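You operate a simulated robot arm through the tools that you are given. There is no shell and no other tool. Be economical: measure what you need, move in short steps, check, and stop when the job is done.

You run a simulated two-armed robot. Do the job below in one go: nothing can be reset, and whatever is moved stays where it is left.

TASK
Lay the long grey conduit in the black clamps two-handed; latch it.
Fine: Both red latches end over it; the short conduits stay. Hands unhurt; nothing dropped, spilt, damaged or left on.

The check looks at the end state, three seconds after you hand in, the way a careful person would. Anything else that was tipped, shoved, dropped, spilled or broken makes it a failure.

THE ROBOT
Two 6-joint arms with three-finger grippers on one trunk, on a base that drives. Base frame: it is fixed to the floor where the robot stands at the start and does not move with it; the origin is under the middle of the robot, x ahead of it, y to its left, z up; the surface under the hand at the start is at about z = 420. Readings come in mm, degrees, newtons and seconds.
The left shoulder is at the start at [47, 170, 1126], the right one opposite. With the tool pointing down near the work surface each hand reaches from about 280 to 580 mm from the robot's upright axis, wherever it stands, measured 20 degrees to its own side. Places, roughly: black clamps [700, 100, 400]; long grey conduit [1000, -1250, 500]; red latch of black clamp one [700, 0, 500]; red latch of black clamp two [600, 200, 500]. Payload 2.2 kg a hand.
The TCP of each hand is the grasp point between the finger pads, 25 mm short of the fingertips. In the tool frame z runs along the fingers and y along their closing line. Largest opening 104 mm; the body of the gripper starts 74 mm behind the TCP.
Orientation is that of the tool frame in the base frame, as [roll, pitch, yaw] about the fixed x, y, z axes, in that order (R = Rz(yaw) Ry(pitch) Rx(roll)). With the fingers straight down and closing along the base's y, the tool's x points along the base's -x, its y along +y and its z along -z.

THE INTERFACE
- The arms move only by the tool nudge_tool. It takes "left_series", "right_series" or both (then of equal length, played together; a hand with none holds still); each is a list of rows, each a list of 7 numbers: the shift along the base's x, y, z in units of 50 mm (1.0 is 50 mm), then the turn, a rotation vector about the base's x, y, z in units of 4 degrees (1.0 is 4 degrees), then the gripper command, from -1 (fully open) to 1 (shut), values between in proportion. In form: [[x, y, z, wx, wy, wz, hand], ...]. A call has 1 to 12 rows; each row shifts and turns the commanded pose from where the row before left it. A call with a number of a shift or a turn outside -1 to 1 is refused whole. Each row takes 0.2 s and may step no farther than 50 mm and 8.6 degrees from the row before; otherwise, or with a gripper value out of range, the whole call is refused. Where a pose cannot be reached the arm comes as near as it can. A force on the tool above 40 N (or 10 N above the force at the start of the call, whichever is more), or a blocked arm, ends the call early, and 0.2 s more pass. The fingers move at their own pace and stop on an object; they squeeze with about 40 N. The grip force told is the motor's: it shows also when the fingers shut on nothing. Time passes only in rows, and 0.2 s behind the last, so rows that do not move let the fingers close. It gives the time, the measured TCP pose, the force on the tool (base axes), the opening and the grip force at its end, in the units of the frame above (readings bear some noise), with the torque about the TCP (base axes, N m) and any sound that the robot's microphone picked up.
- Cameras (640 x 400 px; columns grow to the right, rows downward): "scene" is now at [165.7, 11.8, 1015.7]; the picture's right is [0.12, -0.99, 0.00], its down [-0.59, -0.07, -0.81] and it looks along [0.80, 0.09, -0.59] (base axes); focal length 287 px, centre (320, 200). "left" rides on the left gripper at [82, -3, -104] in its tool frame; the picture's right is [0.04, 1.00, 0.00], its down [-0.75, 0.03, -0.66] and it looks along [-0.66, 0.03, 0.75] (tool axes); focal length 256 px, centre (320, 200). "right" rides on the right gripper at [82, 3, -104] in its tool frame; the picture's right is [-0.04, 1.00, 0.00], its down [-0.75, -0.03, -0.66] and it looks along [-0.66, -0.03, 0.75] (tool axes); focal length 256 px, centre (320, 200). There is no depth. A picture from a camera that has moved, and an enlarged one, comes with that camera's place and axes in the base frame and with its lens.
- grab_frame(camera): a new picture of that camera. The clock stands still meanwhile.
- raise_lower(by): slides the trunk up (or, below 0, down) by that many mm; the arms and the scene camera ride with it, the base frame stays. It gives what a move gives, with no picture.
- drive_base(legs): drives the robot by 1 to 6 legs, each [ahead, left, turn to the left] in mm, mm and degrees, along the robot's own axes; the way and the turn of a leg run together, so that a leg with both is an arc; at most 1500 mm and 180 degrees a leg. The arms and the cameras ride along, it lands a little off, and it stops where it bumps. It gives what a move gives.
- pan_tilt(pan, tilt): turns the head with the scene camera to pan (to the left, within 60 degrees either way) and tilt (down, from -29 to 69), counted from straight ahead of the robot. It gives what a move gives.
- zoom(camera, box): a new picture of the part [left, top, right, bottom] of that camera's present view, enlarged. The clock stands still meanwhile.
- close_job(): hands the job in; it is judged then, once.

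Go step by step. Nothing tells you exact positions but the pictures and the camera data: compare them with the known pose of the tool, close in by small moves and look again before you grip or let go. The budget is 120 turns and 92 pictures, counting those below and the enlarged ones. Unless the task says otherwise, let go and move clear before handing in, and close with one line.

The tools are called by a JSON object that holds its "fn" and its "kwargs". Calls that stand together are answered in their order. nudge_tool: Moves the arms, as the interface text tells. Its arguments: {"type":"object","properties":{"left_series":{"type":"array","items":{"type":"array","items":{"type":"number"}}},"right_series":{"type":"array","items":{"type":"array","items":{"type":"number"}}}},"required":[]} The other tools are called the same way: raise_lower (by) slides the trunk up or down; drive_base (legs) drives the base; pan_tilt (pan, tilt) turns the head that bears the scene camera; grab_frame (camera) takes a picture; zoom (camera, box) takes an enlarged picture of a part of a camera's view; close_job () hands the job in.

At the start:

```text
time: 0.0
left_ee_pos: [512.5, 363.2, 741.8]
left_ee_rot: [-180.0, 0.0, 179.9]
left_wrist_force: [0.2, -0.6, 0.4]
left_torque: [-0.01, -0.03, -0.02]
left_opening: 103.7
left_grip_force: 0.0
right_ee_pos: [621.1, -98.2, 828.8]
right_ee_rot: [-180.0, 0.0, -179.9]
right_wrist_force: [-0.3, -0.6, -0.3]
right_torque: [0.02, 0.03, -0.01]
right_opening: 104.2
right_grip_force: 0.0
trunk travel left (down, up): [-320.0, 422.0]
robot x, y, heading: [-0.0, 1.1, -0.1]
head pan, tilt: [6.6, 36.1]
```

scene: 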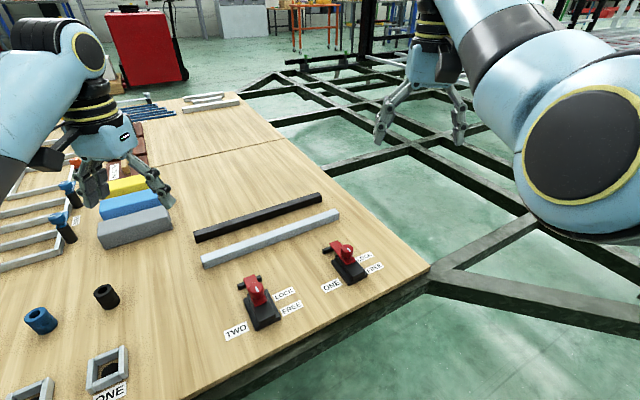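
right: 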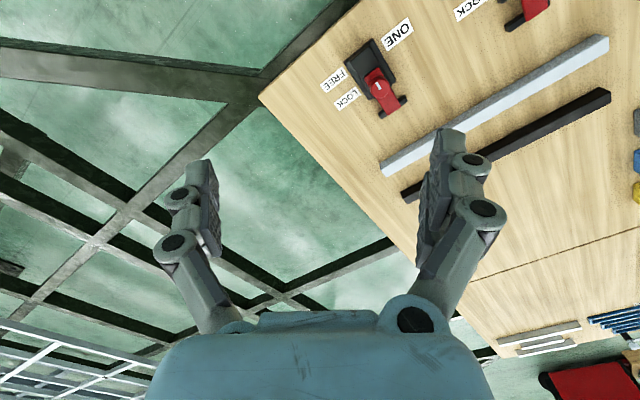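
left: 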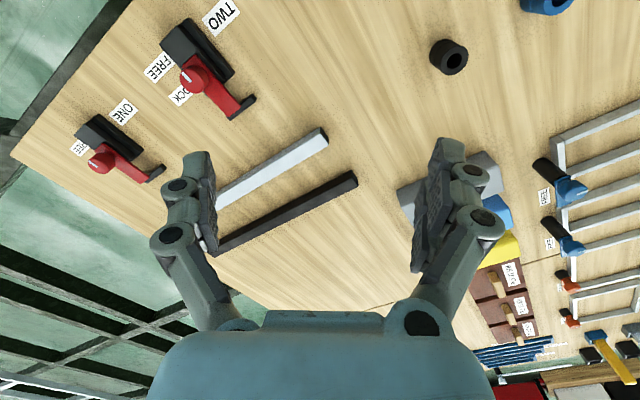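

I see a board with two small black clamps (ONE and TWO) with red latches, and two shorter bars (grey and black) behind them. The long conduit should be far right, so I look closely at the clamps and then pan right.

{"fn": "zoom", "kwargs": {"camera": "scene", "box": [200, 180, 420, 350]}}

{"fn": "pan_tilt", "kwargs": {"pan": -50, "tilt": 25}}

{"fn": "grab_frame", "kwargs": {"camera": "scene"}}

```text
2.35 times, centred on (310, 265) of scene
camera zoom: at [165.7, 11.8, 1015.7], right [0.12, -0.99, 0.0], down [-0.59, -0.07, -0.81], along [0.8, 0.09, -0.59], focal length 676 px, centre (344, 47)
```

zoom: 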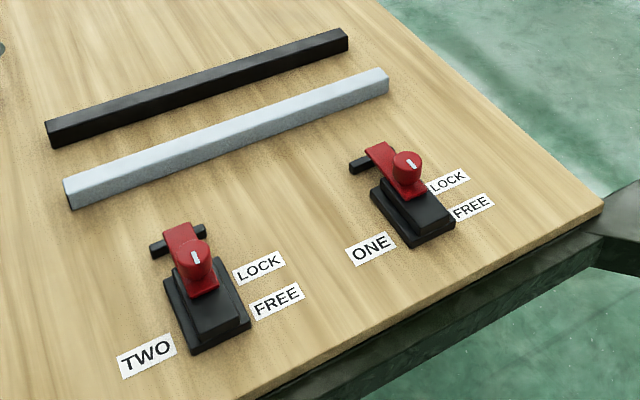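

```text
time: 1.3
left_ee_pos: [513.6, 363.6, 742.8]
left_ee_rot: [-180.0, -0.1, 180.0]
left_wrist_force: [-0.2, -0.9, 1.1]
left_torque: [-0.01, 0.0, -0.01]
left_opening: 104.0
left_grip_force: 0.0
right_ee_pos: [620.8, -97.8, 827.9]
right_ee_rot: [180.0, -0.1, 180.0]
right_wrist_force: [0.0, -1.5, -0.1]
right_torque: [0.02, 0.01, -0.03]
right_opening: 103.9
right_grip_force: 0.1
trunk travel left (down, up): [-320.0, 422.0]
robot x, y, heading: [-0.5, -1.4, 0.4]
head pan, tilt: [-50.0, 25.0]
```

```text
87 pictures are left
camera scene: at [138.1, -68.8, 1033.1], right [-0.77, -0.64, 0.0], down [-0.27, 0.32, -0.91], along [0.58, -0.69, -0.42], focal length 287 px, centre (320, 200)
```

scene: 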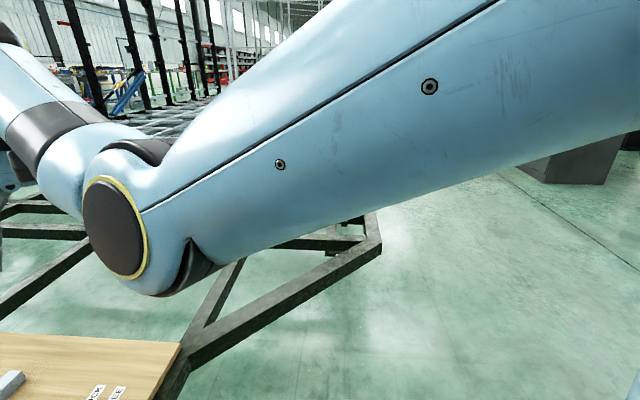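

The right arm hides the conduit's place. I check the space by the base and the clamps from above before driving.

{"fn": "pan_tilt", "kwargs": {"pan": -10, "tilt": 69}}

{"fn": "grab_frame", "kwargs": {"camera": "scene"}}

{"fn": "pan_tilt", "kwargs": {"pan": -25, "tilt": 15}}

{"fn": "grab_frame", "kwargs": {"camera": "scene"}}

```text
time: 2.4
left_ee_pos: [511.6, 364.7, 741.3]
left_ee_rot: [180.0, -0.1, -180.0]
left_wrist_force: [-0.2, -0.5, 0.1]
left_torque: [-0.03, 0.01, 0.01]
left_opening: 104.0
left_grip_force: 0.1
right_ee_pos: [621.0, -96.9, 827.8]
right_ee_rot: [180.0, 0.0, -179.9]
right_wrist_force: [-0.4, -0.5, 0.5]
right_torque: [-0.01, -0.02, 0.01]
right_opening: 104.2
right_grip_force: 0.0
trunk travel left (down, up): [-320.0, 422.0]
robot x, y, heading: [0.1, 0.9, 0.1]
head pan, tilt: [-10.0, 68.8]
```

```text
86 pictures are left
camera scene: at [133.9, -8.0, 973.8], right [-0.17, -0.98, 0.0], down [-0.92, 0.16, -0.36], along [0.36, -0.06, -0.93], focal length 287 px, centre (320, 200)
```

scene: 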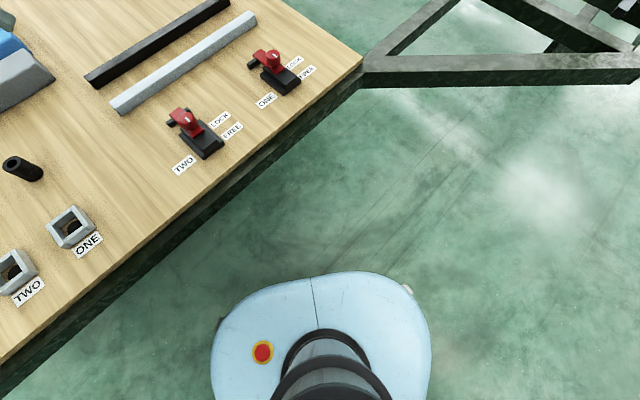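

```text
time: 3.6
left_ee_pos: [512.7, 363.5, 741.2]
left_ee_rot: [179.9, 0.1, -180.0]
left_wrist_force: [-0.1, -1.2, 0.0]
left_torque: [0.02, 0.02, 0.0]
left_opening: 104.0
left_grip_force: 0.0
right_ee_pos: [621.3, -97.8, 828.6]
right_ee_rot: [-180.0, 0.0, -180.0]
right_wrist_force: [0.5, -0.5, -0.7]
right_torque: [0.01, 0.01, 0.01]
right_opening: 104.3
right_grip_force: 0.1
trunk travel left (down, up): [-320.0, 422.0]
robot x, y, heading: [-0.0, -0.7, -0.0]
head pan, tilt: [-25.0, 15.0]
```

```text
85 pictures are left
camera scene: at [163.5, -37.7, 1049.3], right [-0.42, -0.91, 0.0], down [-0.24, 0.11, -0.97], along [0.88, -0.41, -0.26], focal length 287 px, centre (320, 200)
```

scene: 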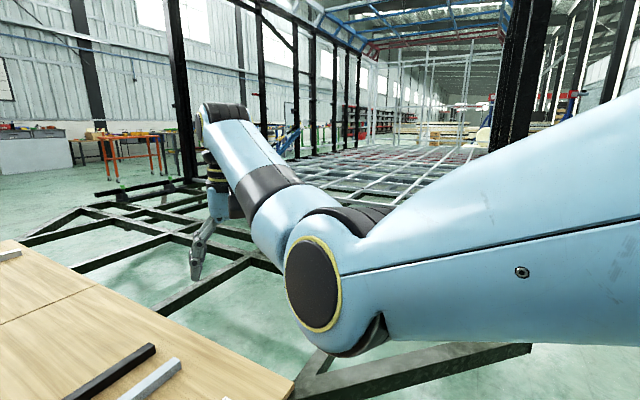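

The table edge runs obliquely, clamps at about (672,-6) and (520,188), and there is free floor around the base. I turn in place to the right to see the conduit.

{"fn": "drive_base", "kwargs": {"legs": [[0, 0, -50]]}}

{"fn": "pan_tilt", "kwargs": {"pan": 0, "tilt": 30}}

{"fn": "grab_frame", "kwargs": {"camera": "scene"}}

```text
time: 6.2
left_ee_pos: [609.4, -158.6, 741.7]
left_ee_rot: [180.0, 0.0, 130.1]
left_wrist_force: [-0.1, -0.1, 0.7]
left_torque: [-0.02, 0.02, -0.01]
left_opening: 103.8
left_grip_force: 0.1
right_ee_pos: [325.2, -538.1, 829.3]
right_ee_rot: [180.0, -0.1, 130.0]
right_wrist_force: [0.6, -0.3, -0.2]
right_torque: [-0.02, -0.01, -0.01]
right_opening: 104.0
right_grip_force: 0.1
trunk travel left (down, up): [-320.0, 422.0]
robot x, y, heading: [0.2, -0.4, -49.9]
head pan, tilt: [-25.0, 15.0]
```

```text
time: 7.1
left_ee_pos: [610.0, -159.2, 742.2]
left_ee_rot: [-179.9, 0.0, 130.1]
left_wrist_force: [0.9, -0.5, -0.3]
left_torque: [-0.01, -0.03, 0.02]
left_opening: 103.9
left_grip_force: 0.1
right_ee_pos: [325.3, -538.1, 829.2]
right_ee_rot: [180.0, -0.1, 130.1]
right_wrist_force: [-0.4, 0.2, -0.3]
right_torque: [0.01, -0.04, -0.01]
right_opening: 104.3
right_grip_force: 0.1
trunk travel left (down, up): [-320.0, 422.0]
robot x, y, heading: [0.0, 3.1, -50.1]
head pan, tilt: [0.0, 30.0]
```

```text
84 pictures are left
camera scene: at [109.1, -127.9, 1025.2], right [-0.77, -0.64, 0.0], down [-0.32, 0.38, -0.87], along [0.56, -0.66, -0.5], focal length 287 px, centre (320, 200)
```

scene: 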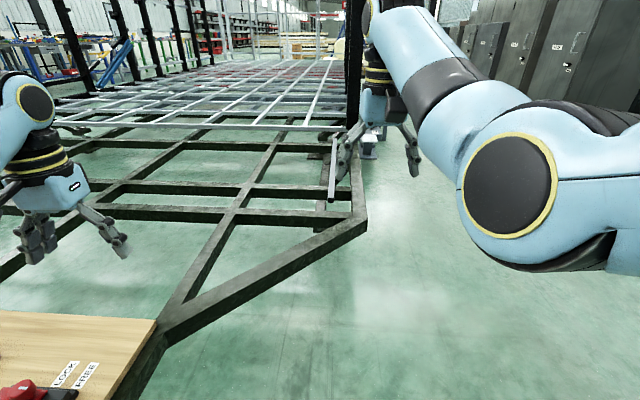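

A slim grey bar stands out behind the frame corner near the right hand. I enlarge that.

{"fn": "zoom", "kwargs": {"camera": "scene", "box": [270, 100, 430, 250]}}

{"fn": "grab_frame", "kwargs": {"camera": "right"}}

```text
2.67 times, centred on (350, 175) of scene
camera zoom: at [109.1, -127.9, 1025.2], right [-0.77, -0.64, 0.0], down [-0.32, 0.38, -0.87], along [0.56, -0.66, -0.5], focal length 766 px, centre (240, 267)
```

zoom: 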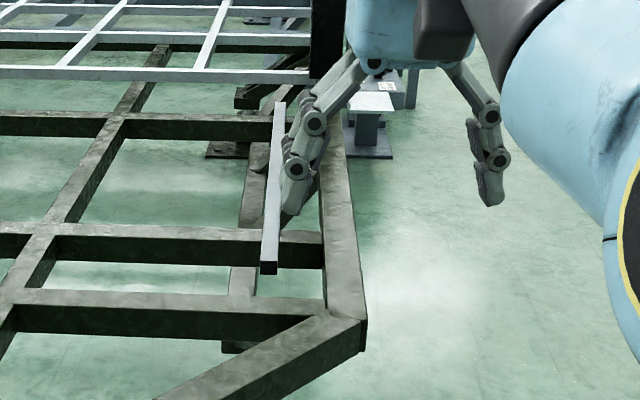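

```text
82 pictures are left
camera right: at [275.3, -474.4, 932.8], right [0.79, 0.61, 0.0], down [0.46, -0.6, 0.66], along [0.4, -0.52, -0.76], focal length 256 px, centre (320, 200)
```

right: 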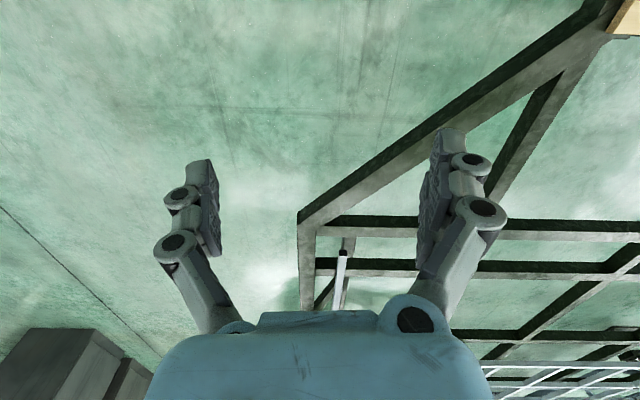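

The long conduit lies on a frame ahead, parallel to the line of the clamps, at about (1000,-1250). First I check the latches: I turn to face the clamps square on (heading about 36.6°) and stand in front of them.

{"fn": "drive_base", "kwargs": {"legs": [[0, 0, 86.7]]}}

{"fn": "pan_tilt", "kwargs": {"pan": -15, "tilt": 60}}

{"fn": "grab_frame", "kwargs": {"camera": "scene"}}

```text
time: 11.2
left_ee_pos: [194.1, 597.2, 742.0]
left_ee_rot: [-180.0, -0.1, -143.4]
left_wrist_force: [-0.3, -1.3, -0.4]
left_torque: [0.01, 0.0, 0.04]
left_opening: 103.9
left_grip_force: 0.0
right_ee_pos: [555.8, 291.5, 829.0]
right_ee_rot: [179.9, 0.0, -143.4]
right_wrist_force: [0.4, 0.3, -0.5]
right_torque: [0.0, 0.02, -0.03]
right_opening: 103.9
right_grip_force: 0.1
trunk travel left (down, up): [-320.0, 422.0]
robot x, y, heading: [-3.6, 1.5, 36.5]
head pan, tilt: [0.0, 30.0]
```

```text
time: 12.2
left_ee_pos: [196.3, 597.7, 741.4]
left_ee_rot: [-180.0, -0.1, -143.4]
left_wrist_force: [0.8, 0.1, -0.6]
left_torque: [0.03, -0.01, -0.01]
left_opening: 103.9
left_grip_force: 0.0
right_ee_pos: [556.3, 291.6, 828.6]
right_ee_rot: [179.9, 0.0, -143.4]
right_wrist_force: [-0.1, -0.4, -0.4]
right_torque: [0.0, -0.01, -0.02]
right_opening: 103.9
right_grip_force: 0.0
trunk travel left (down, up): [-320.0, 422.0]
robot x, y, heading: [0.3, 1.6, 36.6]
head pan, tilt: [-15.0, 60.0]
```

```text
81 pictures are left
camera scene: at [125.1, 73.3, 983.1], right [0.37, -0.93, 0.0], down [-0.8, -0.32, -0.5], along [0.47, 0.18, -0.87], focal length 287 px, centre (320, 200)
```

scene: 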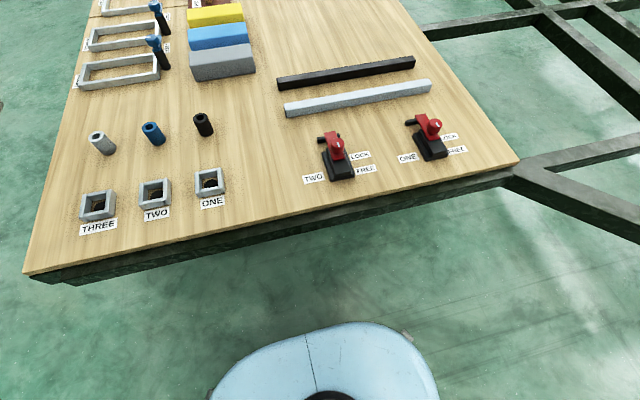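

The table is now square to me. I move right to stand before the clamps and look again with head and hand cameras.

{"fn": "drive_base", "kwargs": {"legs": [[0, -285, 0]]}}

{"fn": "pan_tilt", "kwargs": {"pan": 0, "tilt": 50}}

{"fn": "grab_frame", "kwargs": {"camera": "scene"}}

{"fn": "zoom", "kwargs": {"camera": "scene", "box": [220, 120, 420, 245]}}

```text
time: 14.1
left_ee_pos: [365.9, 368.3, 742.9]
left_ee_rot: [179.9, 0.0, -143.5]
left_wrist_force: [-0.2, 0.4, 0.2]
left_torque: [-0.01, 0.04, -0.03]
left_opening: 103.9
left_grip_force: 0.1
right_ee_pos: [727.0, 63.0, 829.3]
right_ee_rot: [-180.0, 0.0, -143.4]
right_wrist_force: [0.2, 0.1, -0.3]
right_torque: [0.03, -0.02, -0.01]
right_opening: 104.0
right_grip_force: 0.0
trunk travel left (down, up): [-320.0, 422.0]
robot x, y, heading: [171.7, -229.3, 36.7]
head pan, tilt: [-15.0, 60.0]
```

```text
time: 14.9
left_ee_pos: [365.6, 369.5, 741.1]
left_ee_rot: [179.9, 0.0, -143.3]
left_wrist_force: [-0.1, 0.0, 0.3]
left_torque: [0.01, -0.03, 0.03]
left_opening: 104.0
left_grip_force: 0.2
right_ee_pos: [726.6, 63.4, 828.2]
right_ee_rot: [-179.9, 0.0, -143.3]
right_wrist_force: [0.5, 0.3, -0.2]
right_torque: [-0.02, 0.0, -0.03]
right_opening: 104.1
right_grip_force: 0.1
trunk travel left (down, up): [-320.0, 422.0]
robot x, y, heading: [171.3, -227.5, 36.5]
head pan, tilt: [0.0, 50.0]
```

```text
80 pictures are left
camera scene: at [294.6, -133.8, 995.6], right [0.6, -0.8, 0.0], down [-0.62, -0.46, -0.64], along [0.52, 0.38, -0.77], focal length 287 px, centre (320, 200)
```

scene: 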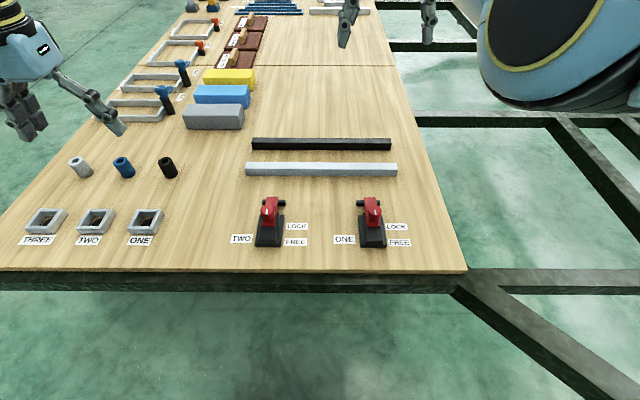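

```text
3.20 times, centred on (320, 182) of scene
camera zoom: at [294.6, -133.8, 995.6], right [0.6, -0.8, 0.0], down [-0.62, -0.46, -0.64], along [0.52, 0.38, -0.77], focal length 920 px, centre (320, 256)
```

zoom: 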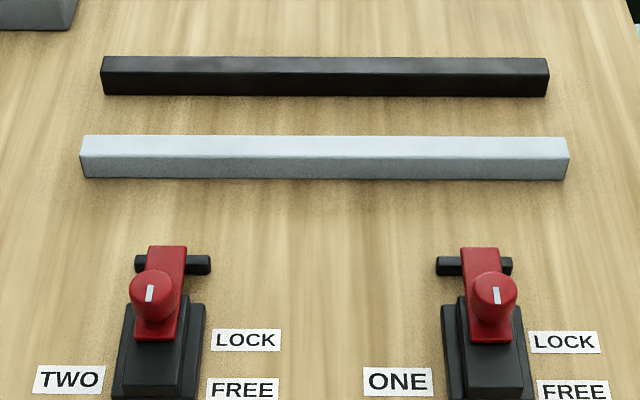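

Now clear: each red latch is a slide with a knob, presently at LOCK, its tongue reaching over the cradle; it must be pulled toward me to FREE. I go 80 mm closer and bring the left hand camera to look at clamp TWO from near.

{"fn": "drive_base", "kwargs": {"legs": [[85, 0, 0]]}}

{"fn": "nudge_tool", "kwargs": {"left_series": [[0.4, -0.5, 0, 0, 0, 0, -1], [0.4, -0.5, -0.3, 0, 0, 0, -1], [0.4, -0.5, -0.3, 0, 0, 0, -1], [0, 0, -0.5, 0, 0, 0, -1], [0, 0, -0.5, 0, 0, 0, -1], [0, 0, 0, 0, 0, 0, -1]]}}

{"fn": "grab_frame", "kwargs": {"camera": "left"}}

{"fn": "grab_frame", "kwargs": {"camera": "scene"}}

```text
time: 16.0
left_ee_pos: [435.9, 420.6, 741.8]
left_ee_rot: [-179.9, -0.1, -143.4]
left_wrist_force: [0.2, -0.6, 0.1]
left_torque: [-0.01, 0.02, 0.04]
left_opening: 103.7
left_grip_force: 0.0
right_ee_pos: [796.7, 115.5, 826.8]
right_ee_rot: [-179.9, -0.1, -143.4]
right_wrist_force: [0.1, 0.9, 0.2]
right_torque: [-0.05, 0.01, 0.01]
right_opening: 103.8
right_grip_force: 0.1
trunk travel left (down, up): [-320.0, 422.0]
robot x, y, heading: [236.5, -178.6, 37.0]
head pan, tilt: [0.0, 50.0]
```

```text
time: 17.4
left_ee_pos: [496.3, 348.4, 654.6]
left_ee_rot: [179.9, 0.0, -143.4]
left_wrist_force: [-0.2, 0.0, 1.0]
left_torque: [0.01, 0.03, 0.01]
left_opening: 103.9
left_grip_force: 0.1
left hand out of reach, approached as far as the arm can: row 1
right_ee_pos: [795.4, 114.9, 829.2]
right_ee_rot: [-179.9, 0.0, -143.3]
right_wrist_force: [0.1, -0.1, -0.6]
right_torque: [0.01, 0.01, 0.0]
right_opening: 103.9
right_grip_force: 0.0
trunk travel left (down, up): [-320.0, 422.0]
robot x, y, heading: [235.5, -177.6, 36.7]
head pan, tilt: [0.0, 50.0]
```

```text
78 pictures are left
camera left: at [431.0, 297.5, 757.7], right [-0.63, 0.78, 0.0], down [0.59, 0.47, 0.66], along [0.51, 0.41, -0.75], focal length 256 px, centre (320, 200)
```

left: 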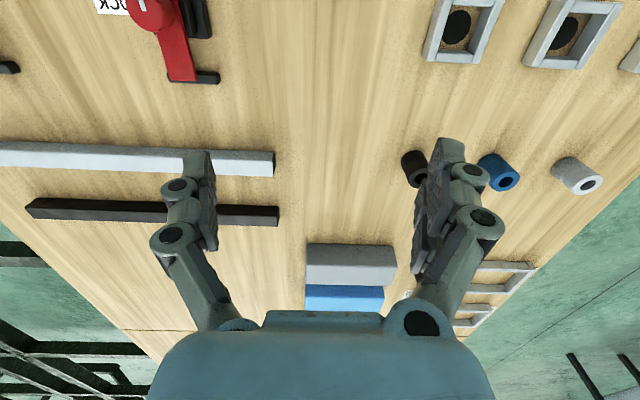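

```text
77 pictures are left
camera scene: at [363.9, -82.3, 995.7], right [0.6, -0.8, 0.0], down [-0.62, -0.46, -0.64], along [0.52, 0.38, -0.77], focal length 287 px, centre (320, 200)
```

scene: 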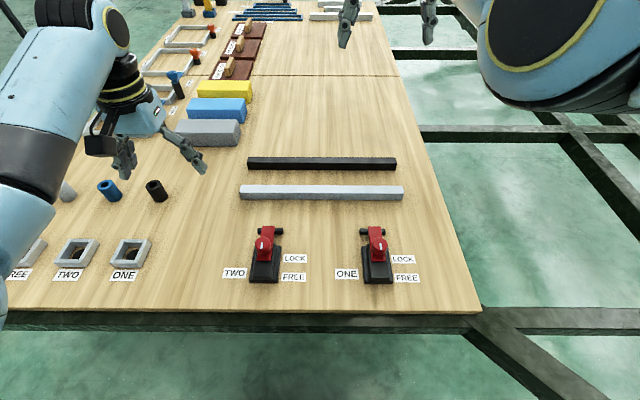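

I shift the left hand over the near side of clamp TWO to view it closely.

{"fn": "nudge_tool", "kwargs": {"left_series": [[-0.05, -0.8, 0, 0, 0, 0, -1], [-0.05, -0.8, 0, 0, 0, 0, -1], [-0.05, -0.8, 0, 0, 0, 0, -1], [-0.05, -0.8, -0.3, 0, 0, 0, -1], [0, -0.6, -0.3, 0, 0, 0, -1], [0, 0, 0, 0, 0, 0, -1]]}}

{"fn": "grab_frame", "kwargs": {"camera": "left"}}

{"fn": "zoom", "kwargs": {"camera": "scene", "box": [220, 210, 440, 350]}}

```text
time: 18.6
left_ee_pos: [436.7, 252.4, 626.1]
left_ee_rot: [169.3, 1.1, -142.9]
left_wrist_force: [0.3, 0.0, 0.0]
left_torque: [0.04, 0.02, 0.01]
left_opening: 104.2
left_grip_force: 0.1
right_ee_pos: [796.7, 115.2, 828.0]
right_ee_rot: [179.9, 0.0, -143.4]
right_wrist_force: [0.1, 0.0, 0.0]
right_torque: [0.01, 0.03, -0.02]
right_opening: 103.9
right_grip_force: 0.0
trunk travel left (down, up): [-320.0, 422.0]
robot x, y, heading: [240.8, -179.5, 36.5]
head pan, tilt: [0.0, 50.0]
stopped in row 5 (left hand): the arm was blocked; the commanded pose is now the measured one
```

```text
76 pictures are left
camera left: at [381.1, 184.1, 724.6], right [-0.63, 0.76, 0.18], down [0.65, 0.37, 0.66], along [0.44, 0.54, -0.72], focal length 256 px, centre (320, 200)
```

left: 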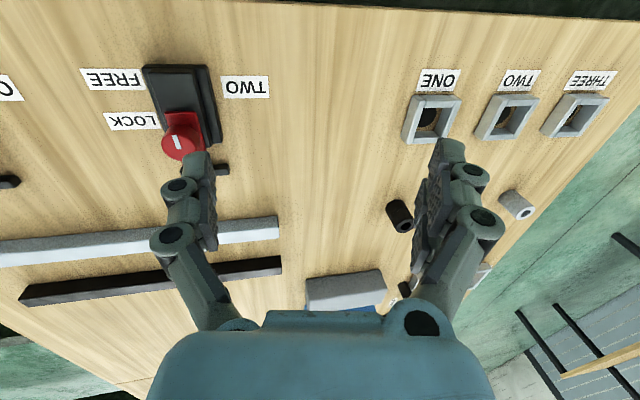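

```text
2.86 times, centred on (330, 280) of scene
camera zoom: at [363.8, -82.1, 995.7], right [0.6, -0.8, 0.0], down [-0.62, -0.46, -0.64], along [0.52, 0.38, -0.77], focal length 821 px, centre (291, -29)
```

zoom: 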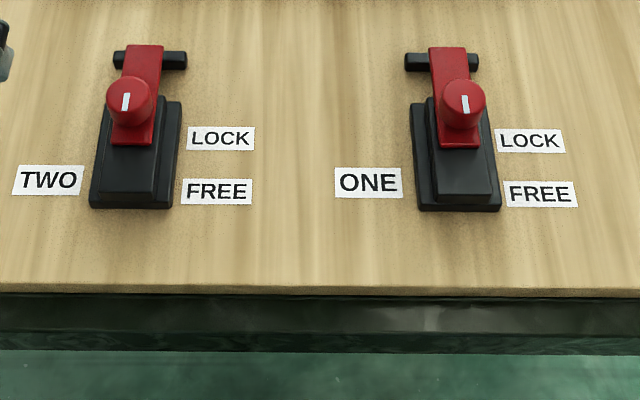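

The left arm got blocked on the way. I look at what is in the way.

{"fn": "pan_tilt", "kwargs": {"pan": 25, "tilt": 45}}

{"fn": "grab_frame", "kwargs": {"camera": "scene"}}

```text
time: 19.5
left_ee_pos: [435.1, 252.5, 625.1]
left_ee_rot: [169.3, 1.0, -143.1]
left_wrist_force: [-0.4, -0.5, -0.4]
left_torque: [0.01, 0.02, -0.01]
left_opening: 104.3
left_grip_force: 0.1
right_ee_pos: [795.2, 115.2, 829.1]
right_ee_rot: [-179.9, -0.1, -143.5]
right_wrist_force: [-0.2, -0.5, -0.2]
right_torque: [0.01, -0.02, 0.0]
right_opening: 103.8
right_grip_force: 0.3
trunk travel left (down, up): [-320.0, 422.0]
robot x, y, heading: [239.7, -177.6, 36.6]
head pan, tilt: [25.0, 45.0]
```

```text
74 pictures are left
camera scene: at [340.7, -56.5, 1002.6], right [0.88, -0.48, 0.0], down [-0.34, -0.62, -0.71], along [0.34, 0.62, -0.71], focal length 287 px, centre (320, 200)
```

scene: 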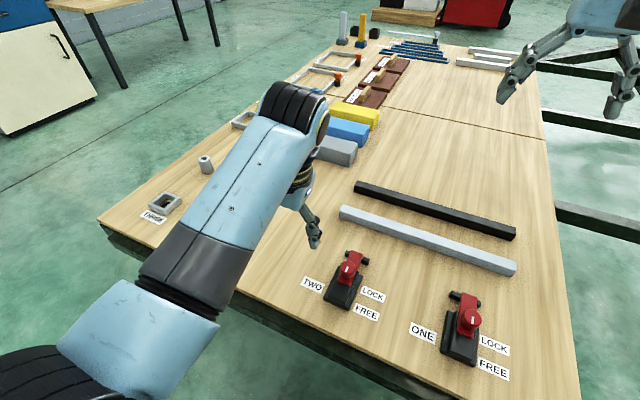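

It looks like the arm folds too far at this height, so I straighten the tool and go lower first, then sideways.

{"fn": "nudge_tool", "kwargs": {"left_series": [[0.1, -0.05, -0.5, -0.71, -0.54, 0, -1], [0.1, -0.05, -0.5, -0.71, -0.54, 0, -1], [0.1, -0.05, -0.5, -0.71, -0.53, 0, -1], [0.05, -0.05, -0.4, 0, 0, 0, -1], [0, 0, 0, 0, 0, 0, -1]]}}

{"fn": "grab_frame", "kwargs": {"camera": "left"}}

```text
time: 20.7
left_ee_pos: [453.5, 241.4, 530.4]
left_ee_rot: [180.0, 1.0, -142.8]
left_wrist_force: [-0.4, 0.2, -0.4]
left_torque: [-0.01, -0.04, 0.01]
left_opening: 104.2
left_grip_force: 0.0
right_ee_pos: [795.2, 115.8, 829.6]
right_ee_rot: [-179.9, -0.1, -143.4]
right_wrist_force: [0.0, -0.6, -0.3]
right_torque: [-0.02, -0.04, 0.01]
right_opening: 103.8
right_grip_force: 0.1
trunk travel left (down, up): [-320.0, 422.0]
robot x, y, heading: [241.2, -176.9, 36.6]
head pan, tilt: [25.0, 45.0]
```

```text
73 pictures are left
camera left: at [387.3, 188.7, 631.3], right [-0.64, 0.77, 0.0], down [0.57, 0.47, 0.67], along [0.52, 0.43, -0.74], focal length 256 px, centre (320, 200)
```

left: 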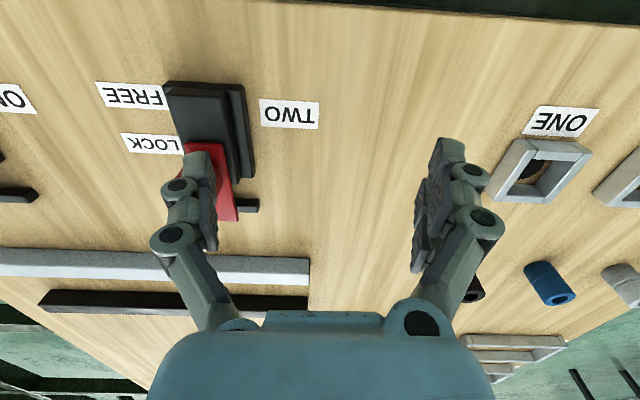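

The hand is free again. Triangulating both views gives knob TWO at about (541,200), top z≈480; I move above it.

{"fn": "nudge_tool", "kwargs": {"left_series": [[0.2, -0.1, 0.2, 0, 0, 0, -1], [0.4, -0.2, 0, 0, 0, 0, -1], [0.5, -0.25, 0, 0, 0, 0, -1], [0.5, -0.25, 0, 0, 0, 0, -1], [0.15, -0.05, 0, 0, 0, 0, -1], [0, 0, 0, 0, 0, 0, -1]]}}

{"fn": "grab_frame", "kwargs": {"camera": "left"}}

{"fn": "grab_frame", "kwargs": {"camera": "scene"}}

```text
time: 22.3
left_ee_pos: [504.9, 245.2, 530.1]
left_ee_rot: [175.1, 0.9, -141.7]
left_wrist_force: [0.6, 0.0, -0.4]
left_torque: [0.01, 0.01, -0.01]
left_opening: 103.7
left_grip_force: 0.1
right_ee_pos: [796.3, 115.4, 828.8]
right_ee_rot: [180.0, -0.1, -143.4]
right_wrist_force: [-0.1, 0.0, 0.9]
right_torque: [0.01, 0.01, 0.01]
right_opening: 104.1
right_grip_force: 0.1
trunk travel left (down, up): [-320.0, 422.0]
robot x, y, heading: [239.2, -178.7, 36.8]
head pan, tilt: [25.0, 45.0]
stopped in row 6 (left hand): the arm was blocked; the commanded pose is now the measured one
```

```text
72 pictures are left
camera left: at [445.2, 184.0, 631.5], right [-0.65, 0.76, 0.08], down [0.6, 0.44, 0.67], along [0.47, 0.48, -0.74], focal length 256 px, centre (320, 200)
```

left: 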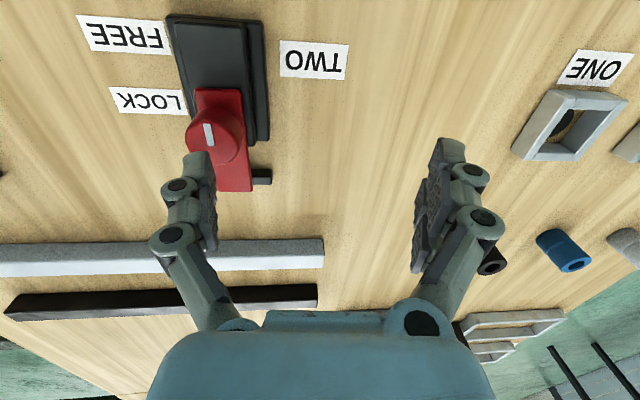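

```text
71 pictures are left
camera scene: at [340.6, -56.4, 1002.6], right [0.88, -0.48, 0.0], down [-0.34, -0.62, -0.71], along [0.34, 0.62, -0.71], focal length 287 px, centre (320, 200)
```

scene: 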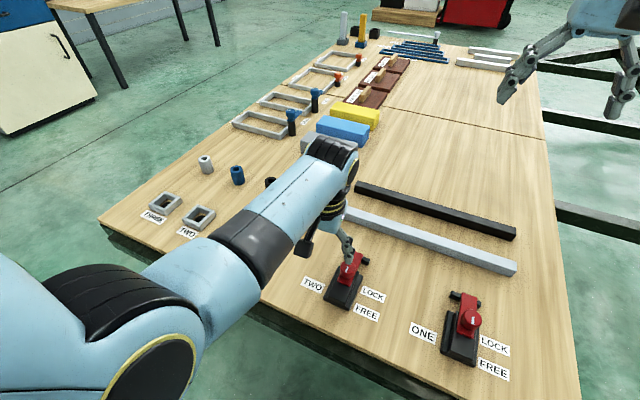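

The arm won't go further inboard than about 20° to its side, so I'll stand further right for the left hand. I straighten and lift the hand, then shift the base 95 mm right.

{"fn": "nudge_tool", "kwargs": {"left_series": [[-0.2, 0.3, 0.4, -0.5, -0.38, -0.2, -1], [-0.1, 0.1, 0.4, -0.47, -0.37, -0.2, -1], [0, 0, 0, 0, 0, 0, -1]]}}

{"fn": "drive_base", "kwargs": {"legs": [[0, -95, 0]]}}

{"fn": "grab_frame", "kwargs": {"camera": "left"}}

```text
time: 23.1
left_ee_pos: [490.1, 262.7, 570.9]
left_ee_rot: [-179.8, 0.8, -143.4]
left_wrist_force: [0.2, -0.4, 0.3]
left_torque: [0.02, 0.01, -0.03]
left_opening: 104.2
left_grip_force: 0.1
right_ee_pos: [795.8, 115.2, 828.4]
right_ee_rot: [-180.0, -0.2, -143.4]
right_wrist_force: [-0.1, -0.1, -0.5]
right_torque: [-0.02, -0.01, -0.02]
right_opening: 104.0
right_grip_force: 0.0
trunk travel left (down, up): [-320.0, 422.0]
robot x, y, heading: [238.5, -176.1, 36.7]
head pan, tilt: [25.0, 45.0]
```

```text
time: 24.2
left_ee_pos: [547.9, 187.1, 570.8]
left_ee_rot: [-179.9, 0.8, -143.4]
left_wrist_force: [0.9, -0.7, 0.2]
left_torque: [0.03, -0.01, -0.03]
left_opening: 104.1
left_grip_force: 0.1
right_ee_pos: [852.8, 39.4, 827.6]
right_ee_rot: [180.0, -0.2, -143.5]
right_wrist_force: [0.4, -0.4, 0.3]
right_torque: [0.04, 0.02, 0.01]
right_opening: 104.2
right_grip_force: 0.0
trunk travel left (down, up): [-320.0, 422.0]
robot x, y, heading: [293.3, -256.1, 36.5]
head pan, tilt: [25.0, 45.0]
```

```text
70 pictures are left
camera left: at [481.2, 134.4, 672.6], right [-0.63, 0.78, 0.0], down [0.58, 0.47, 0.67], along [0.52, 0.42, -0.75], focal length 256 px, centre (320, 200)
```

left: 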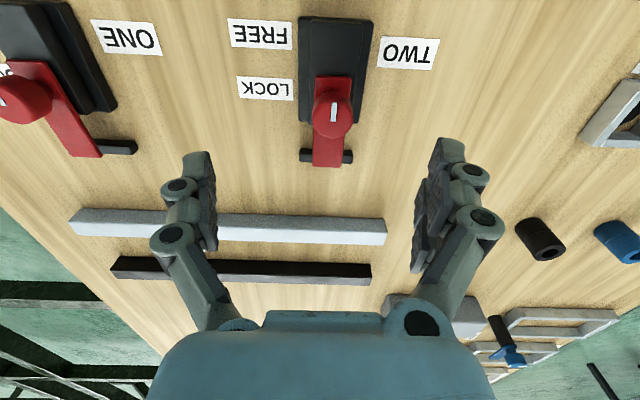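

Knob TWO now lies almost under the hand. I shift 12 mm left and lower to z≈505 to check.

{"fn": "nudge_tool", "kwargs": {"left_series": [[-0.15, 0.2, -0.3, 0, 0, 0, -1], [0, 0, -0.5, 0, 0, 0, -1], [0, 0, -0.5, 0, 0, 0, -1], [0, 0, 0, 0, 0, 0, -1]]}}

{"fn": "grab_frame", "kwargs": {"camera": "left"}}

{"fn": "zoom", "kwargs": {"camera": "scene", "box": [160, 160, 400, 320]}}

```text
time: 25.2
left_ee_pos: [540.7, 197.4, 505.6]
left_ee_rot: [-179.8, 0.8, -143.4]
left_wrist_force: [-0.6, 0.2, -0.2]
left_torque: [0.01, 0.02, 0.0]
left_opening: 104.0
left_grip_force: 0.0
right_ee_pos: [852.8, 38.2, 828.7]
right_ee_rot: [-180.0, -0.1, -143.6]
right_wrist_force: [-0.4, 1.0, 0.5]
right_torque: [0.0, -0.01, 0.0]
right_opening: 103.9
right_grip_force: 0.1
trunk travel left (down, up): [-320.0, 422.0]
robot x, y, heading: [296.1, -250.5, 36.3]
head pan, tilt: [25.0, 45.0]
```

```text
69 pictures are left
camera left: at [473.4, 145.1, 608.0], right [-0.63, 0.78, 0.0], down [0.58, 0.47, 0.67], along [0.52, 0.42, -0.74], focal length 256 px, centre (320, 200)
```

left: 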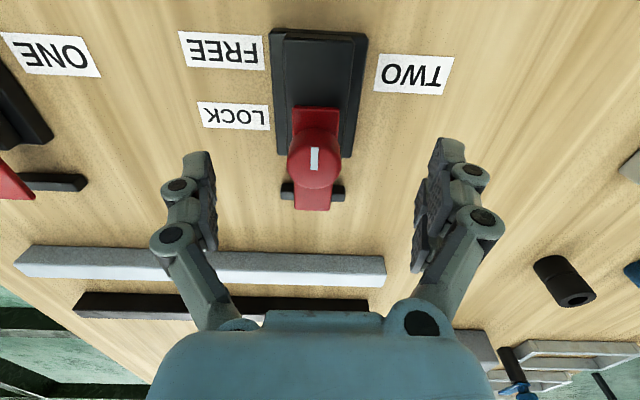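

```text
2.50 times, centred on (280, 240) of scene
camera zoom: at [397.2, -132.6, 1002.6], right [0.88, -0.48, 0.0], down [-0.34, -0.62, -0.71], along [0.34, 0.62, -0.71], focal length 719 px, centre (420, 100)
```

zoom: 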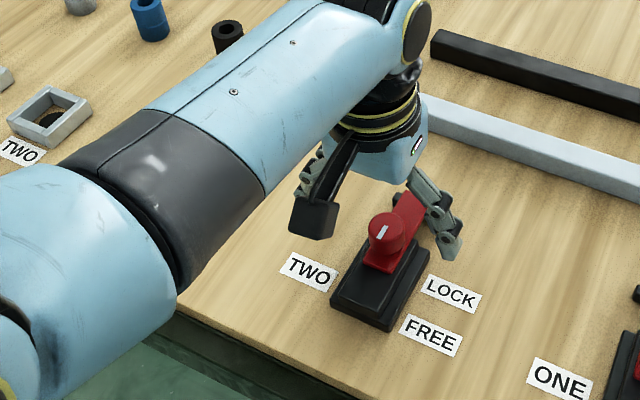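

The knob is centred between the fingers (about 32 mm wide). I lower to z≈483 and close on it.

{"fn": "nudge_tool", "kwargs": {"left_series": [[-0.02, -0.02, -0.25, 0, 0, 0, -1], [0, 0, -0.2, 0, 0, 0, -1], [0, 0, 0, 0, 0, 0, 0], [0, 0, 0, 0, 0, 0, 0.7], [0, 0, 0, 0, 0, 0, 0.7], [0, 0, 0, 0, 0, 0, 0.7]]}}

{"fn": "grab_frame", "kwargs": {"camera": "left"}}

```text
time: 26.6
left_ee_pos: [541.9, 194.0, 483.2]
left_ee_rot: [-179.6, 0.7, -143.5]
left_wrist_force: [9.1, -12.6, -3.0]
left_torque: [-0.17, -0.21, 0.1]
left_opening: 28.7
left_grip_force: 41.7
right_ee_pos: [852.2, 38.3, 828.8]
right_ee_rot: [-179.9, 0.0, -143.5]
right_wrist_force: [0.3, 0.0, -0.3]
right_torque: [-0.01, -0.01, 0.01]
right_opening: 104.0
right_grip_force: 0.0
trunk travel left (down, up): [-320.0, 422.0]
robot x, y, heading: [298.5, -253.3, 36.7]
head pan, tilt: [25.0, 45.0]
```

```text
67 pictures are left
camera left: at [474.2, 141.9, 585.4], right [-0.63, 0.78, -0.01], down [0.58, 0.47, 0.67], along [0.52, 0.41, -0.75], focal length 256 px, centre (320, 200)
```

left: 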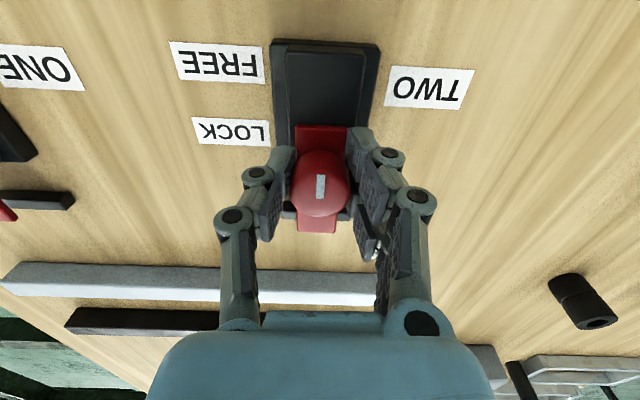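

Good grip on the knob (28.7 mm). I pull it toward me in small steps.

{"fn": "nudge_tool", "kwargs": {"left_series": [[0.04, -0.05, 0, 0, 0, 0, 0.7], [-0.13, -0.096, 0, 0, 0, 0, 0.7], [-0.13, -0.096, 0, 0, 0, 0, 0.7], [-0.13, -0.096, 0, 0, 0, 0, 0.7], [-0.13, -0.096, 0, 0, 0, 0, 0.7], [0, 0, 0, 0, 0, 0, 0.7]]}}

{"fn": "grab_frame", "kwargs": {"camera": "left"}}

```text
time: 28.0
left_ee_pos: [515.2, 175.0, 483.2]
left_ee_rot: [-179.9, 0.9, -143.4]
left_wrist_force: [3.2, -4.0, 4.4]
left_torque: [0.21, -0.39, 0.0]
left_opening: 28.6
left_grip_force: 45.3
right_ee_pos: [853.2, 37.3, 829.4]
right_ee_rot: [-180.0, -0.1, -143.4]
right_wrist_force: [-0.1, -0.5, -0.1]
right_torque: [0.01, -0.01, 0.01]
right_opening: 103.7
right_grip_force: 0.1
trunk travel left (down, up): [-320.0, 422.0]
robot x, y, heading: [296.9, -254.7, 36.5]
head pan, tilt: [25.0, 45.0]
```

```text
66 pictures are left
camera left: at [448.4, 122.2, 585.0], right [-0.63, 0.78, 0.0], down [0.58, 0.47, 0.67], along [0.52, 0.42, -0.74], focal length 256 px, centre (320, 200)
```

left: 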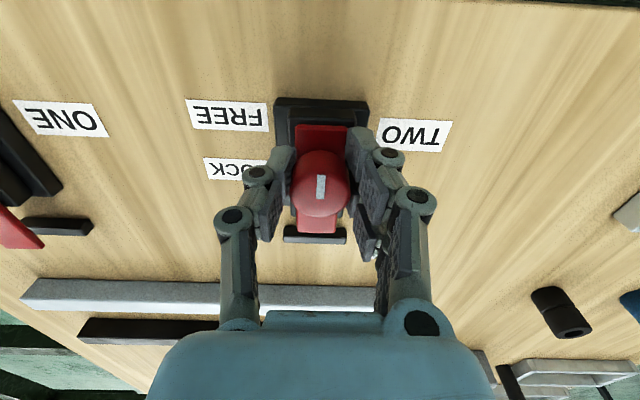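

It slides freely. I go on until it meets its stop.

{"fn": "nudge_tool", "kwargs": {"left_series": [[-0.1, -0.072, 0, 0, 0, 0, 0.7], [-0.1, -0.072, 0, 0, 0, 0, 0.7], [0, 0, 0, 0, 0, 0, 0.7]]}}

{"fn": "grab_frame", "kwargs": {"camera": "left"}}

```text
time: 28.8
left_ee_pos: [507.5, 168.9, 484.1]
left_ee_rot: [-179.8, 1.0, -143.4]
left_wrist_force: [24.3, 13.1, -14.9]
left_torque: [0.19, -0.25, -0.02]
left_opening: 28.6
left_grip_force: 44.9
right_ee_pos: [853.4, 38.5, 827.0]
right_ee_rot: [180.0, -0.2, -143.5]
right_wrist_force: [-0.3, -0.1, -0.2]
right_torque: [0.02, 0.03, 0.01]
right_opening: 104.1
right_grip_force: 0.0
trunk travel left (down, up): [-320.0, 422.0]
robot x, y, heading: [294.6, -253.7, 36.5]
head pan, tilt: [25.0, 45.0]
```

```text
65 pictures are left
camera left: at [441.1, 117.1, 584.7], right [-0.63, 0.78, 0.0], down [0.58, 0.47, 0.67], along [0.52, 0.42, -0.74], focal length 256 px, centre (320, 200)
```

left: 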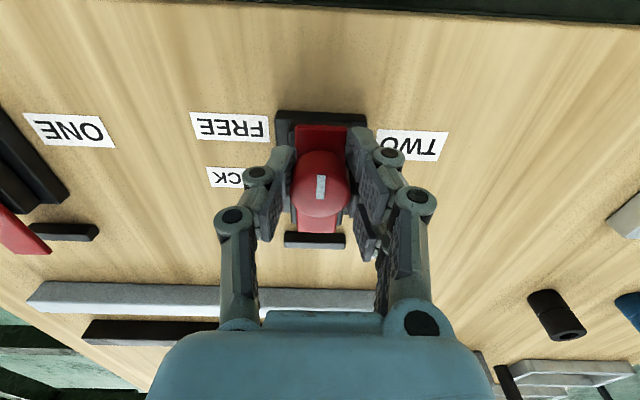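

The latch has hit its FREE stop, tongue drawn back. I ease off, release, lift the left hand, and move left with the base so the right hand can do clamp ONE.

{"fn": "nudge_tool", "kwargs": {"left_series": [[0.1, 0.07, 0, 0, 0, 0, 0.7], [0, 0, 0, 0, 0, 0, 0], [0, 0, 0, 0, 0, 0, -0.6], [0, 0, 0, 0, 0, 0, -0.6], [0, 0, 0.6, 0, 0, 0, -0.6], [0, 0, 0.9, 0, 0, 0, -0.6], [0, 0, 0.5, 0, 0, 0, -0.6], [0, 0, 0, 0, 0, 0, -0.6]]}}

{"fn": "drive_base", "kwargs": {"legs": [[0, 185, 0]]}}

{"fn": "pan_tilt", "kwargs": {"pan": -20, "tilt": 45}}

{"fn": "grab_frame", "kwargs": {"camera": "scene"}}

```text
time: 30.6
left_ee_pos: [509.2, 170.3, 581.9]
left_ee_rot: [-179.8, 0.8, -143.4]
left_wrist_force: [0.1, -0.4, -0.5]
left_torque: [0.02, -0.01, 0.04]
left_opening: 83.1
left_grip_force: 0.1
right_ee_pos: [852.9, 38.0, 827.4]
right_ee_rot: [179.9, -0.1, -143.5]
right_wrist_force: [-0.2, -0.8, 0.6]
right_torque: [-0.03, 0.01, 0.02]
right_opening: 103.9
right_grip_force: 0.1
trunk travel left (down, up): [-320.0, 422.0]
robot x, y, heading: [296.1, -255.4, 36.6]
head pan, tilt: [25.0, 45.0]
```

```text
time: 32.1
left_ee_pos: [399.7, 319.8, 582.7]
left_ee_rot: [-179.8, 0.7, -143.4]
left_wrist_force: [-0.2, 0.5, -0.1]
left_torque: [0.03, 0.03, -0.01]
left_opening: 83.2
left_grip_force: 0.0
right_ee_pos: [741.0, 187.7, 827.7]
right_ee_rot: [-179.8, -0.1, -143.4]
right_wrist_force: [0.1, -0.2, -0.7]
right_torque: [0.01, -0.02, -0.01]
right_opening: 103.7
right_grip_force: 0.1
trunk travel left (down, up): [-320.0, 422.0]
robot x, y, heading: [186.9, -103.9, 36.5]
head pan, tilt: [25.0, 45.0]
```

```text
time: 33.2
left_ee_pos: [398.9, 319.0, 583.2]
left_ee_rot: [-179.8, 0.9, -143.3]
left_wrist_force: [0.2, 0.0, -0.3]
left_torque: [-0.01, 0.01, -0.02]
left_opening: 83.1
left_grip_force: 0.1
right_ee_pos: [741.5, 187.7, 827.9]
right_ee_rot: [-180.0, -0.1, -143.4]
right_wrist_force: [0.7, 0.7, -0.3]
right_torque: [0.0, 0.02, -0.02]
right_opening: 104.0
right_grip_force: 0.1
trunk travel left (down, up): [-320.0, 422.0]
robot x, y, heading: [184.4, -102.0, 36.5]
head pan, tilt: [-20.0, 45.0]
```

```text
64 pictures are left
camera scene: at [326.3, -32.6, 1002.6], right [0.29, -0.96, 0.0], down [-0.68, -0.2, -0.71], along [0.68, 0.2, -0.71], focal length 287 px, centre (320, 200)
```

scene: 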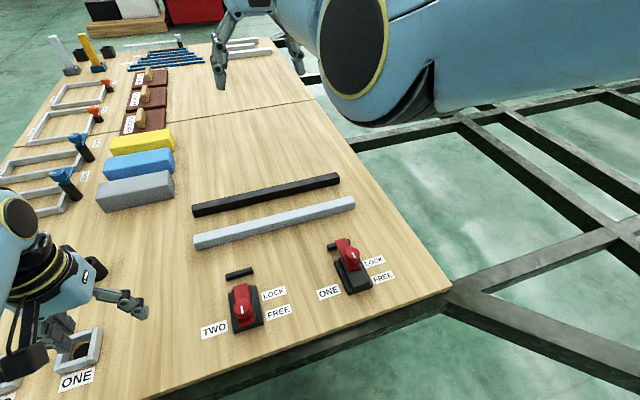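

Latch TWO is clearly drawn back. Now the right hand goes down to above knob ONE (about (686,0)).

{"fn": "nudge_tool", "kwargs": {"right_series": [[0, -0.6, -0.5, 0, 0, 0, -1], [0, -0.6, -0.5, 0, 0, 0, -1], [-0.1, -0.5, -0.7, 0, 0, 0, -1], [-0.1, -0.5, -0.7, 0, 0, 0, -1], [-0.2, -0.5, -0.7, 0, 0, 0, -1], [-0.2, -0.5, -0.7, 0, 0, 0, -1], [-0.25, -0.4, -0.7, 0, 0, 0, -1], [-0.25, -0.15, -0.7, 0, 0, 0, -1], [0, 0, 0, 0, 0, 0, -1]]}}

{"fn": "grab_frame", "kwargs": {"camera": "right"}}

```text
time: 35.2
left_ee_pos: [398.6, 318.3, 582.9]
left_ee_rot: [-179.8, 0.8, -143.2]
left_wrist_force: [0.0, -0.7, 0.3]
left_torque: [-0.02, 0.03, 0.0]
left_opening: 83.1
left_grip_force: 0.0
right_ee_pos: [685.9, -0.1, 567.9]
right_ee_rot: [-179.9, 0.1, -143.4]
right_wrist_force: [-0.1, -0.3, 0.9]
right_torque: [0.01, 0.0, -0.01]
right_opening: 103.8
right_grip_force: 0.0
trunk travel left (down, up): [-320.0, 422.0]
robot x, y, heading: [184.0, -105.8, 36.6]
head pan, tilt: [-20.0, 45.0]
```

```text
63 pictures are left
camera right: at [619.3, -47.3, 672.2], right [-0.56, 0.83, 0.0], down [0.62, 0.43, 0.66], along [0.54, 0.37, -0.75], focal length 256 px, centre (320, 200)
```

right: 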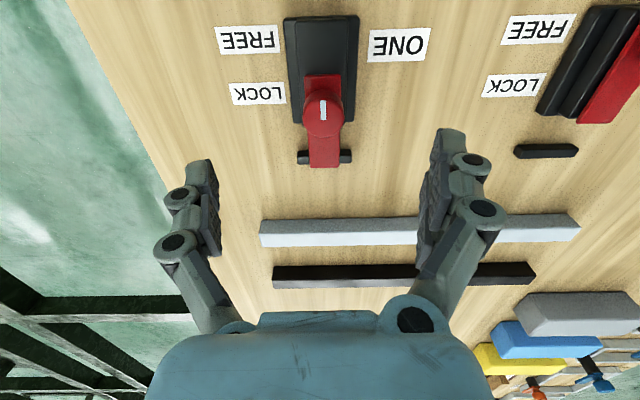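

Knob ONE is centred under the right hand within a few mm. I lower to z≈505 and check.

{"fn": "nudge_tool", "kwargs": {"right_series": [[-0.04, -0.02, -0.4, 0, 0, 0, -1], [0, 0, -0.45, 0, 0, 0, -1], [0, 0, -0.4, 0, 0, 0, -1], [0, 0, 0, 0, 0, 0, -1]]}}

{"fn": "grab_frame", "kwargs": {"camera": "right"}}

```text
time: 36.2
left_ee_pos: [398.4, 318.9, 582.4]
left_ee_rot: [-179.8, 0.8, -143.3]
left_wrist_force: [0.4, -0.4, -0.3]
left_torque: [-0.02, 0.02, 0.04]
left_opening: 83.1
left_grip_force: 0.0
right_ee_pos: [684.0, -0.1, 506.3]
right_ee_rot: [179.9, 0.0, -143.4]
right_wrist_force: [0.4, -1.0, -0.4]
right_torque: [0.02, -0.02, 0.0]
right_opening: 103.9
right_grip_force: 0.0
trunk travel left (down, up): [-320.0, 422.0]
robot x, y, heading: [187.2, -104.4, 36.5]
head pan, tilt: [-20.0, 45.0]
```

```text
62 pictures are left
camera right: at [617.0, -47.6, 609.8], right [-0.56, 0.83, 0.0], down [0.62, 0.43, 0.66], along [0.54, 0.37, -0.76], focal length 256 px, centre (320, 200)
```

right: 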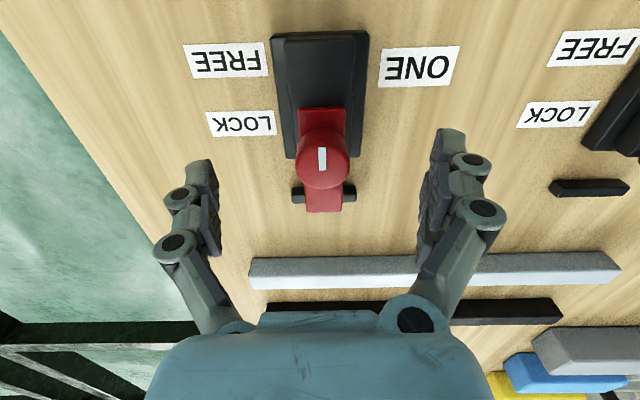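

Well centred. I lower, close on the knob, then draw it back 40 mm in small steps.

{"fn": "nudge_tool", "kwargs": {"right_series": [[0, 0, -0.25, 0, 0, 0, -1], [0, 0, -0.2, 0, 0, 0, -1], [0, 0, 0, 0, 0, 0, 0], [0, 0, 0, 0, 0, 0, 0.7], [0, 0, 0, 0, 0, 0, 0.7], [0, 0, 0, 0, 0, 0, 0.7]]}}

{"fn": "nudge_tool", "kwargs": {"right_series": [[-0.13, -0.096, 0, 0, 0, 0, 0.7], [-0.13, -0.096, 0, 0, 0, 0, 0.7], [-0.13, -0.096, 0, 0, 0, 0, 0.7], [-0.13, -0.096, 0, 0, 0, 0, 0.7], [-0.13, -0.096, 0, 0, 0, 0, 0.7], [-0.05, -0.04, 0, 0, 0, 0, 0.7], [0, 0, 0, 0, 0, 0, 0.7]]}}

{"fn": "grab_frame", "kwargs": {"camera": "right"}}

```text
time: 37.6
left_ee_pos: [397.8, 319.7, 583.0]
left_ee_rot: [-179.8, 0.7, -143.3]
left_wrist_force: [0.1, 0.0, -0.1]
left_torque: [-0.02, 0.01, -0.03]
left_opening: 83.0
left_grip_force: 0.0
right_ee_pos: [683.5, -0.2, 482.9]
right_ee_rot: [179.9, 0.0, -143.3]
right_wrist_force: [-4.5, 6.9, -2.1]
right_torque: [0.13, 0.12, 0.05]
right_opening: 28.5
right_grip_force: 41.6
trunk travel left (down, up): [-320.0, 422.0]
robot x, y, heading: [184.6, -103.2, 37.1]
head pan, tilt: [-20.0, 45.0]
```

```text
time: 39.4
left_ee_pos: [399.1, 319.5, 582.5]
left_ee_rot: [-179.8, 0.7, -143.3]
left_wrist_force: [0.3, 0.7, 0.3]
left_torque: [-0.04, -0.01, 0.0]
left_opening: 83.2
left_grip_force: 0.0
right_ee_pos: [651.0, -23.5, 483.1]
right_ee_rot: [179.7, 0.3, -143.2]
right_wrist_force: [6.6, 6.5, -15.3]
right_torque: [0.1, -0.02, -0.02]
right_opening: 28.2
right_grip_force: 45.0
trunk travel left (down, up): [-320.0, 422.0]
robot x, y, heading: [184.5, -102.1, 36.6]
head pan, tilt: [-20.0, 45.0]
stopped in row 7 (right hand): the force on the tool passed its limit at 41 N (the readings are from after the stop); the commanded pose is now the measured one
```

```text
61 pictures are left
camera right: at [583.4, -71.4, 587.1], right [-0.57, 0.82, 0.0], down [0.62, 0.42, 0.66], along [0.54, 0.38, -0.75], focal length 256 px, centre (320, 200)
```

right: 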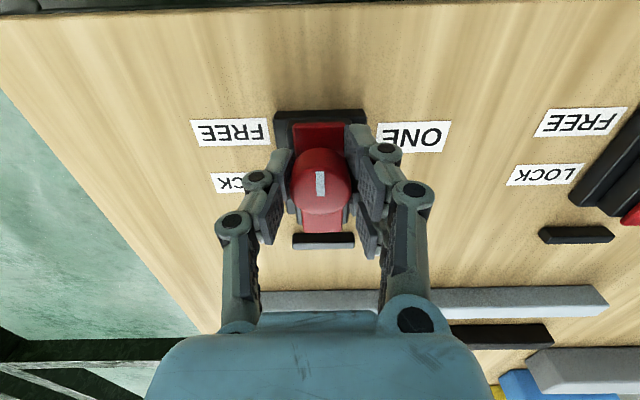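

Latch ONE is at its FREE stop too. I release, lift clear, and look at the freed cradles.

{"fn": "nudge_tool", "kwargs": {"right_series": [[0, 0, 0, 0, 0, 0, 0], [0, 0, 0, 0, 0, 0, -0.6], [0, 0, 0, 0, 0, 0, -0.6], [0, 0, 0.6, 0, 0, 0, -0.6], [0, 0, 0.9, 0, 0, 0, -0.6], [0, 0, 0.5, 0, 0, 0, -0.6], [0, 0, 0, 0, 0, 0, -0.6]]}}

{"fn": "zoom", "kwargs": {"camera": "right", "box": [240, 20, 420, 160]}}

{"fn": "zoom", "kwargs": {"camera": "scene", "box": [180, 180, 420, 350]}}

```text
time: 41.0
left_ee_pos: [399.1, 319.3, 583.3]
left_ee_rot: [-179.8, 0.7, -143.3]
left_wrist_force: [-1.1, 0.1, -0.6]
left_torque: [0.02, 0.01, 0.0]
left_opening: 83.4
left_grip_force: 0.0
right_ee_pos: [650.5, -23.7, 584.3]
right_ee_rot: [179.8, 0.3, -143.3]
right_wrist_force: [-0.3, 0.0, 0.3]
right_torque: [0.0, -0.01, -0.01]
right_opening: 83.3
right_grip_force: 0.1
trunk travel left (down, up): [-320.0, 422.0]
robot x, y, heading: [188.4, -102.2, 36.7]
head pan, tilt: [-20.0, 45.0]
```

```text
2.86 times, centred on (330, 90) of right
camera zoom: at [582.2, -71.6, 688.3], right [-0.56, 0.83, 0.0], down [0.62, 0.42, 0.66], along [0.54, 0.37, -0.75], focal length 731 px, centre (291, 514)
```

zoom: 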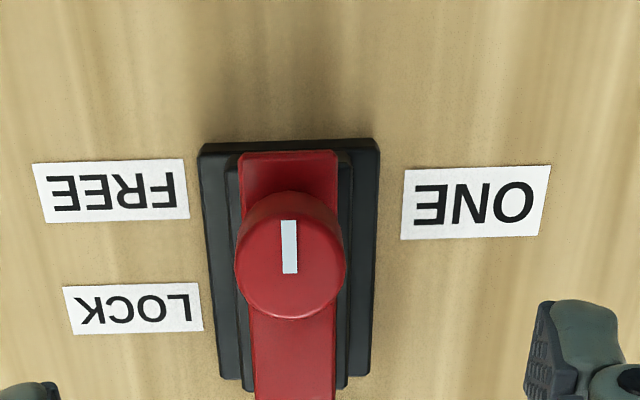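

```text
2.35 times, centred on (300, 265) of scene
camera zoom: at [326.4, -32.3, 1002.6], right [0.29, -0.96, 0.0], down [-0.68, -0.2, -0.71], along [0.68, 0.2, -0.71], focal length 676 px, centre (367, 47)
```

zoom: 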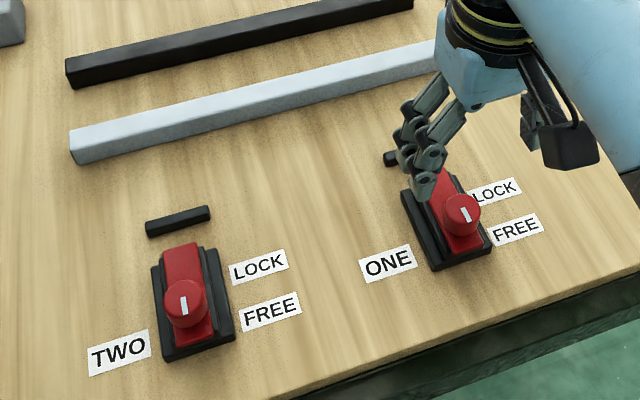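

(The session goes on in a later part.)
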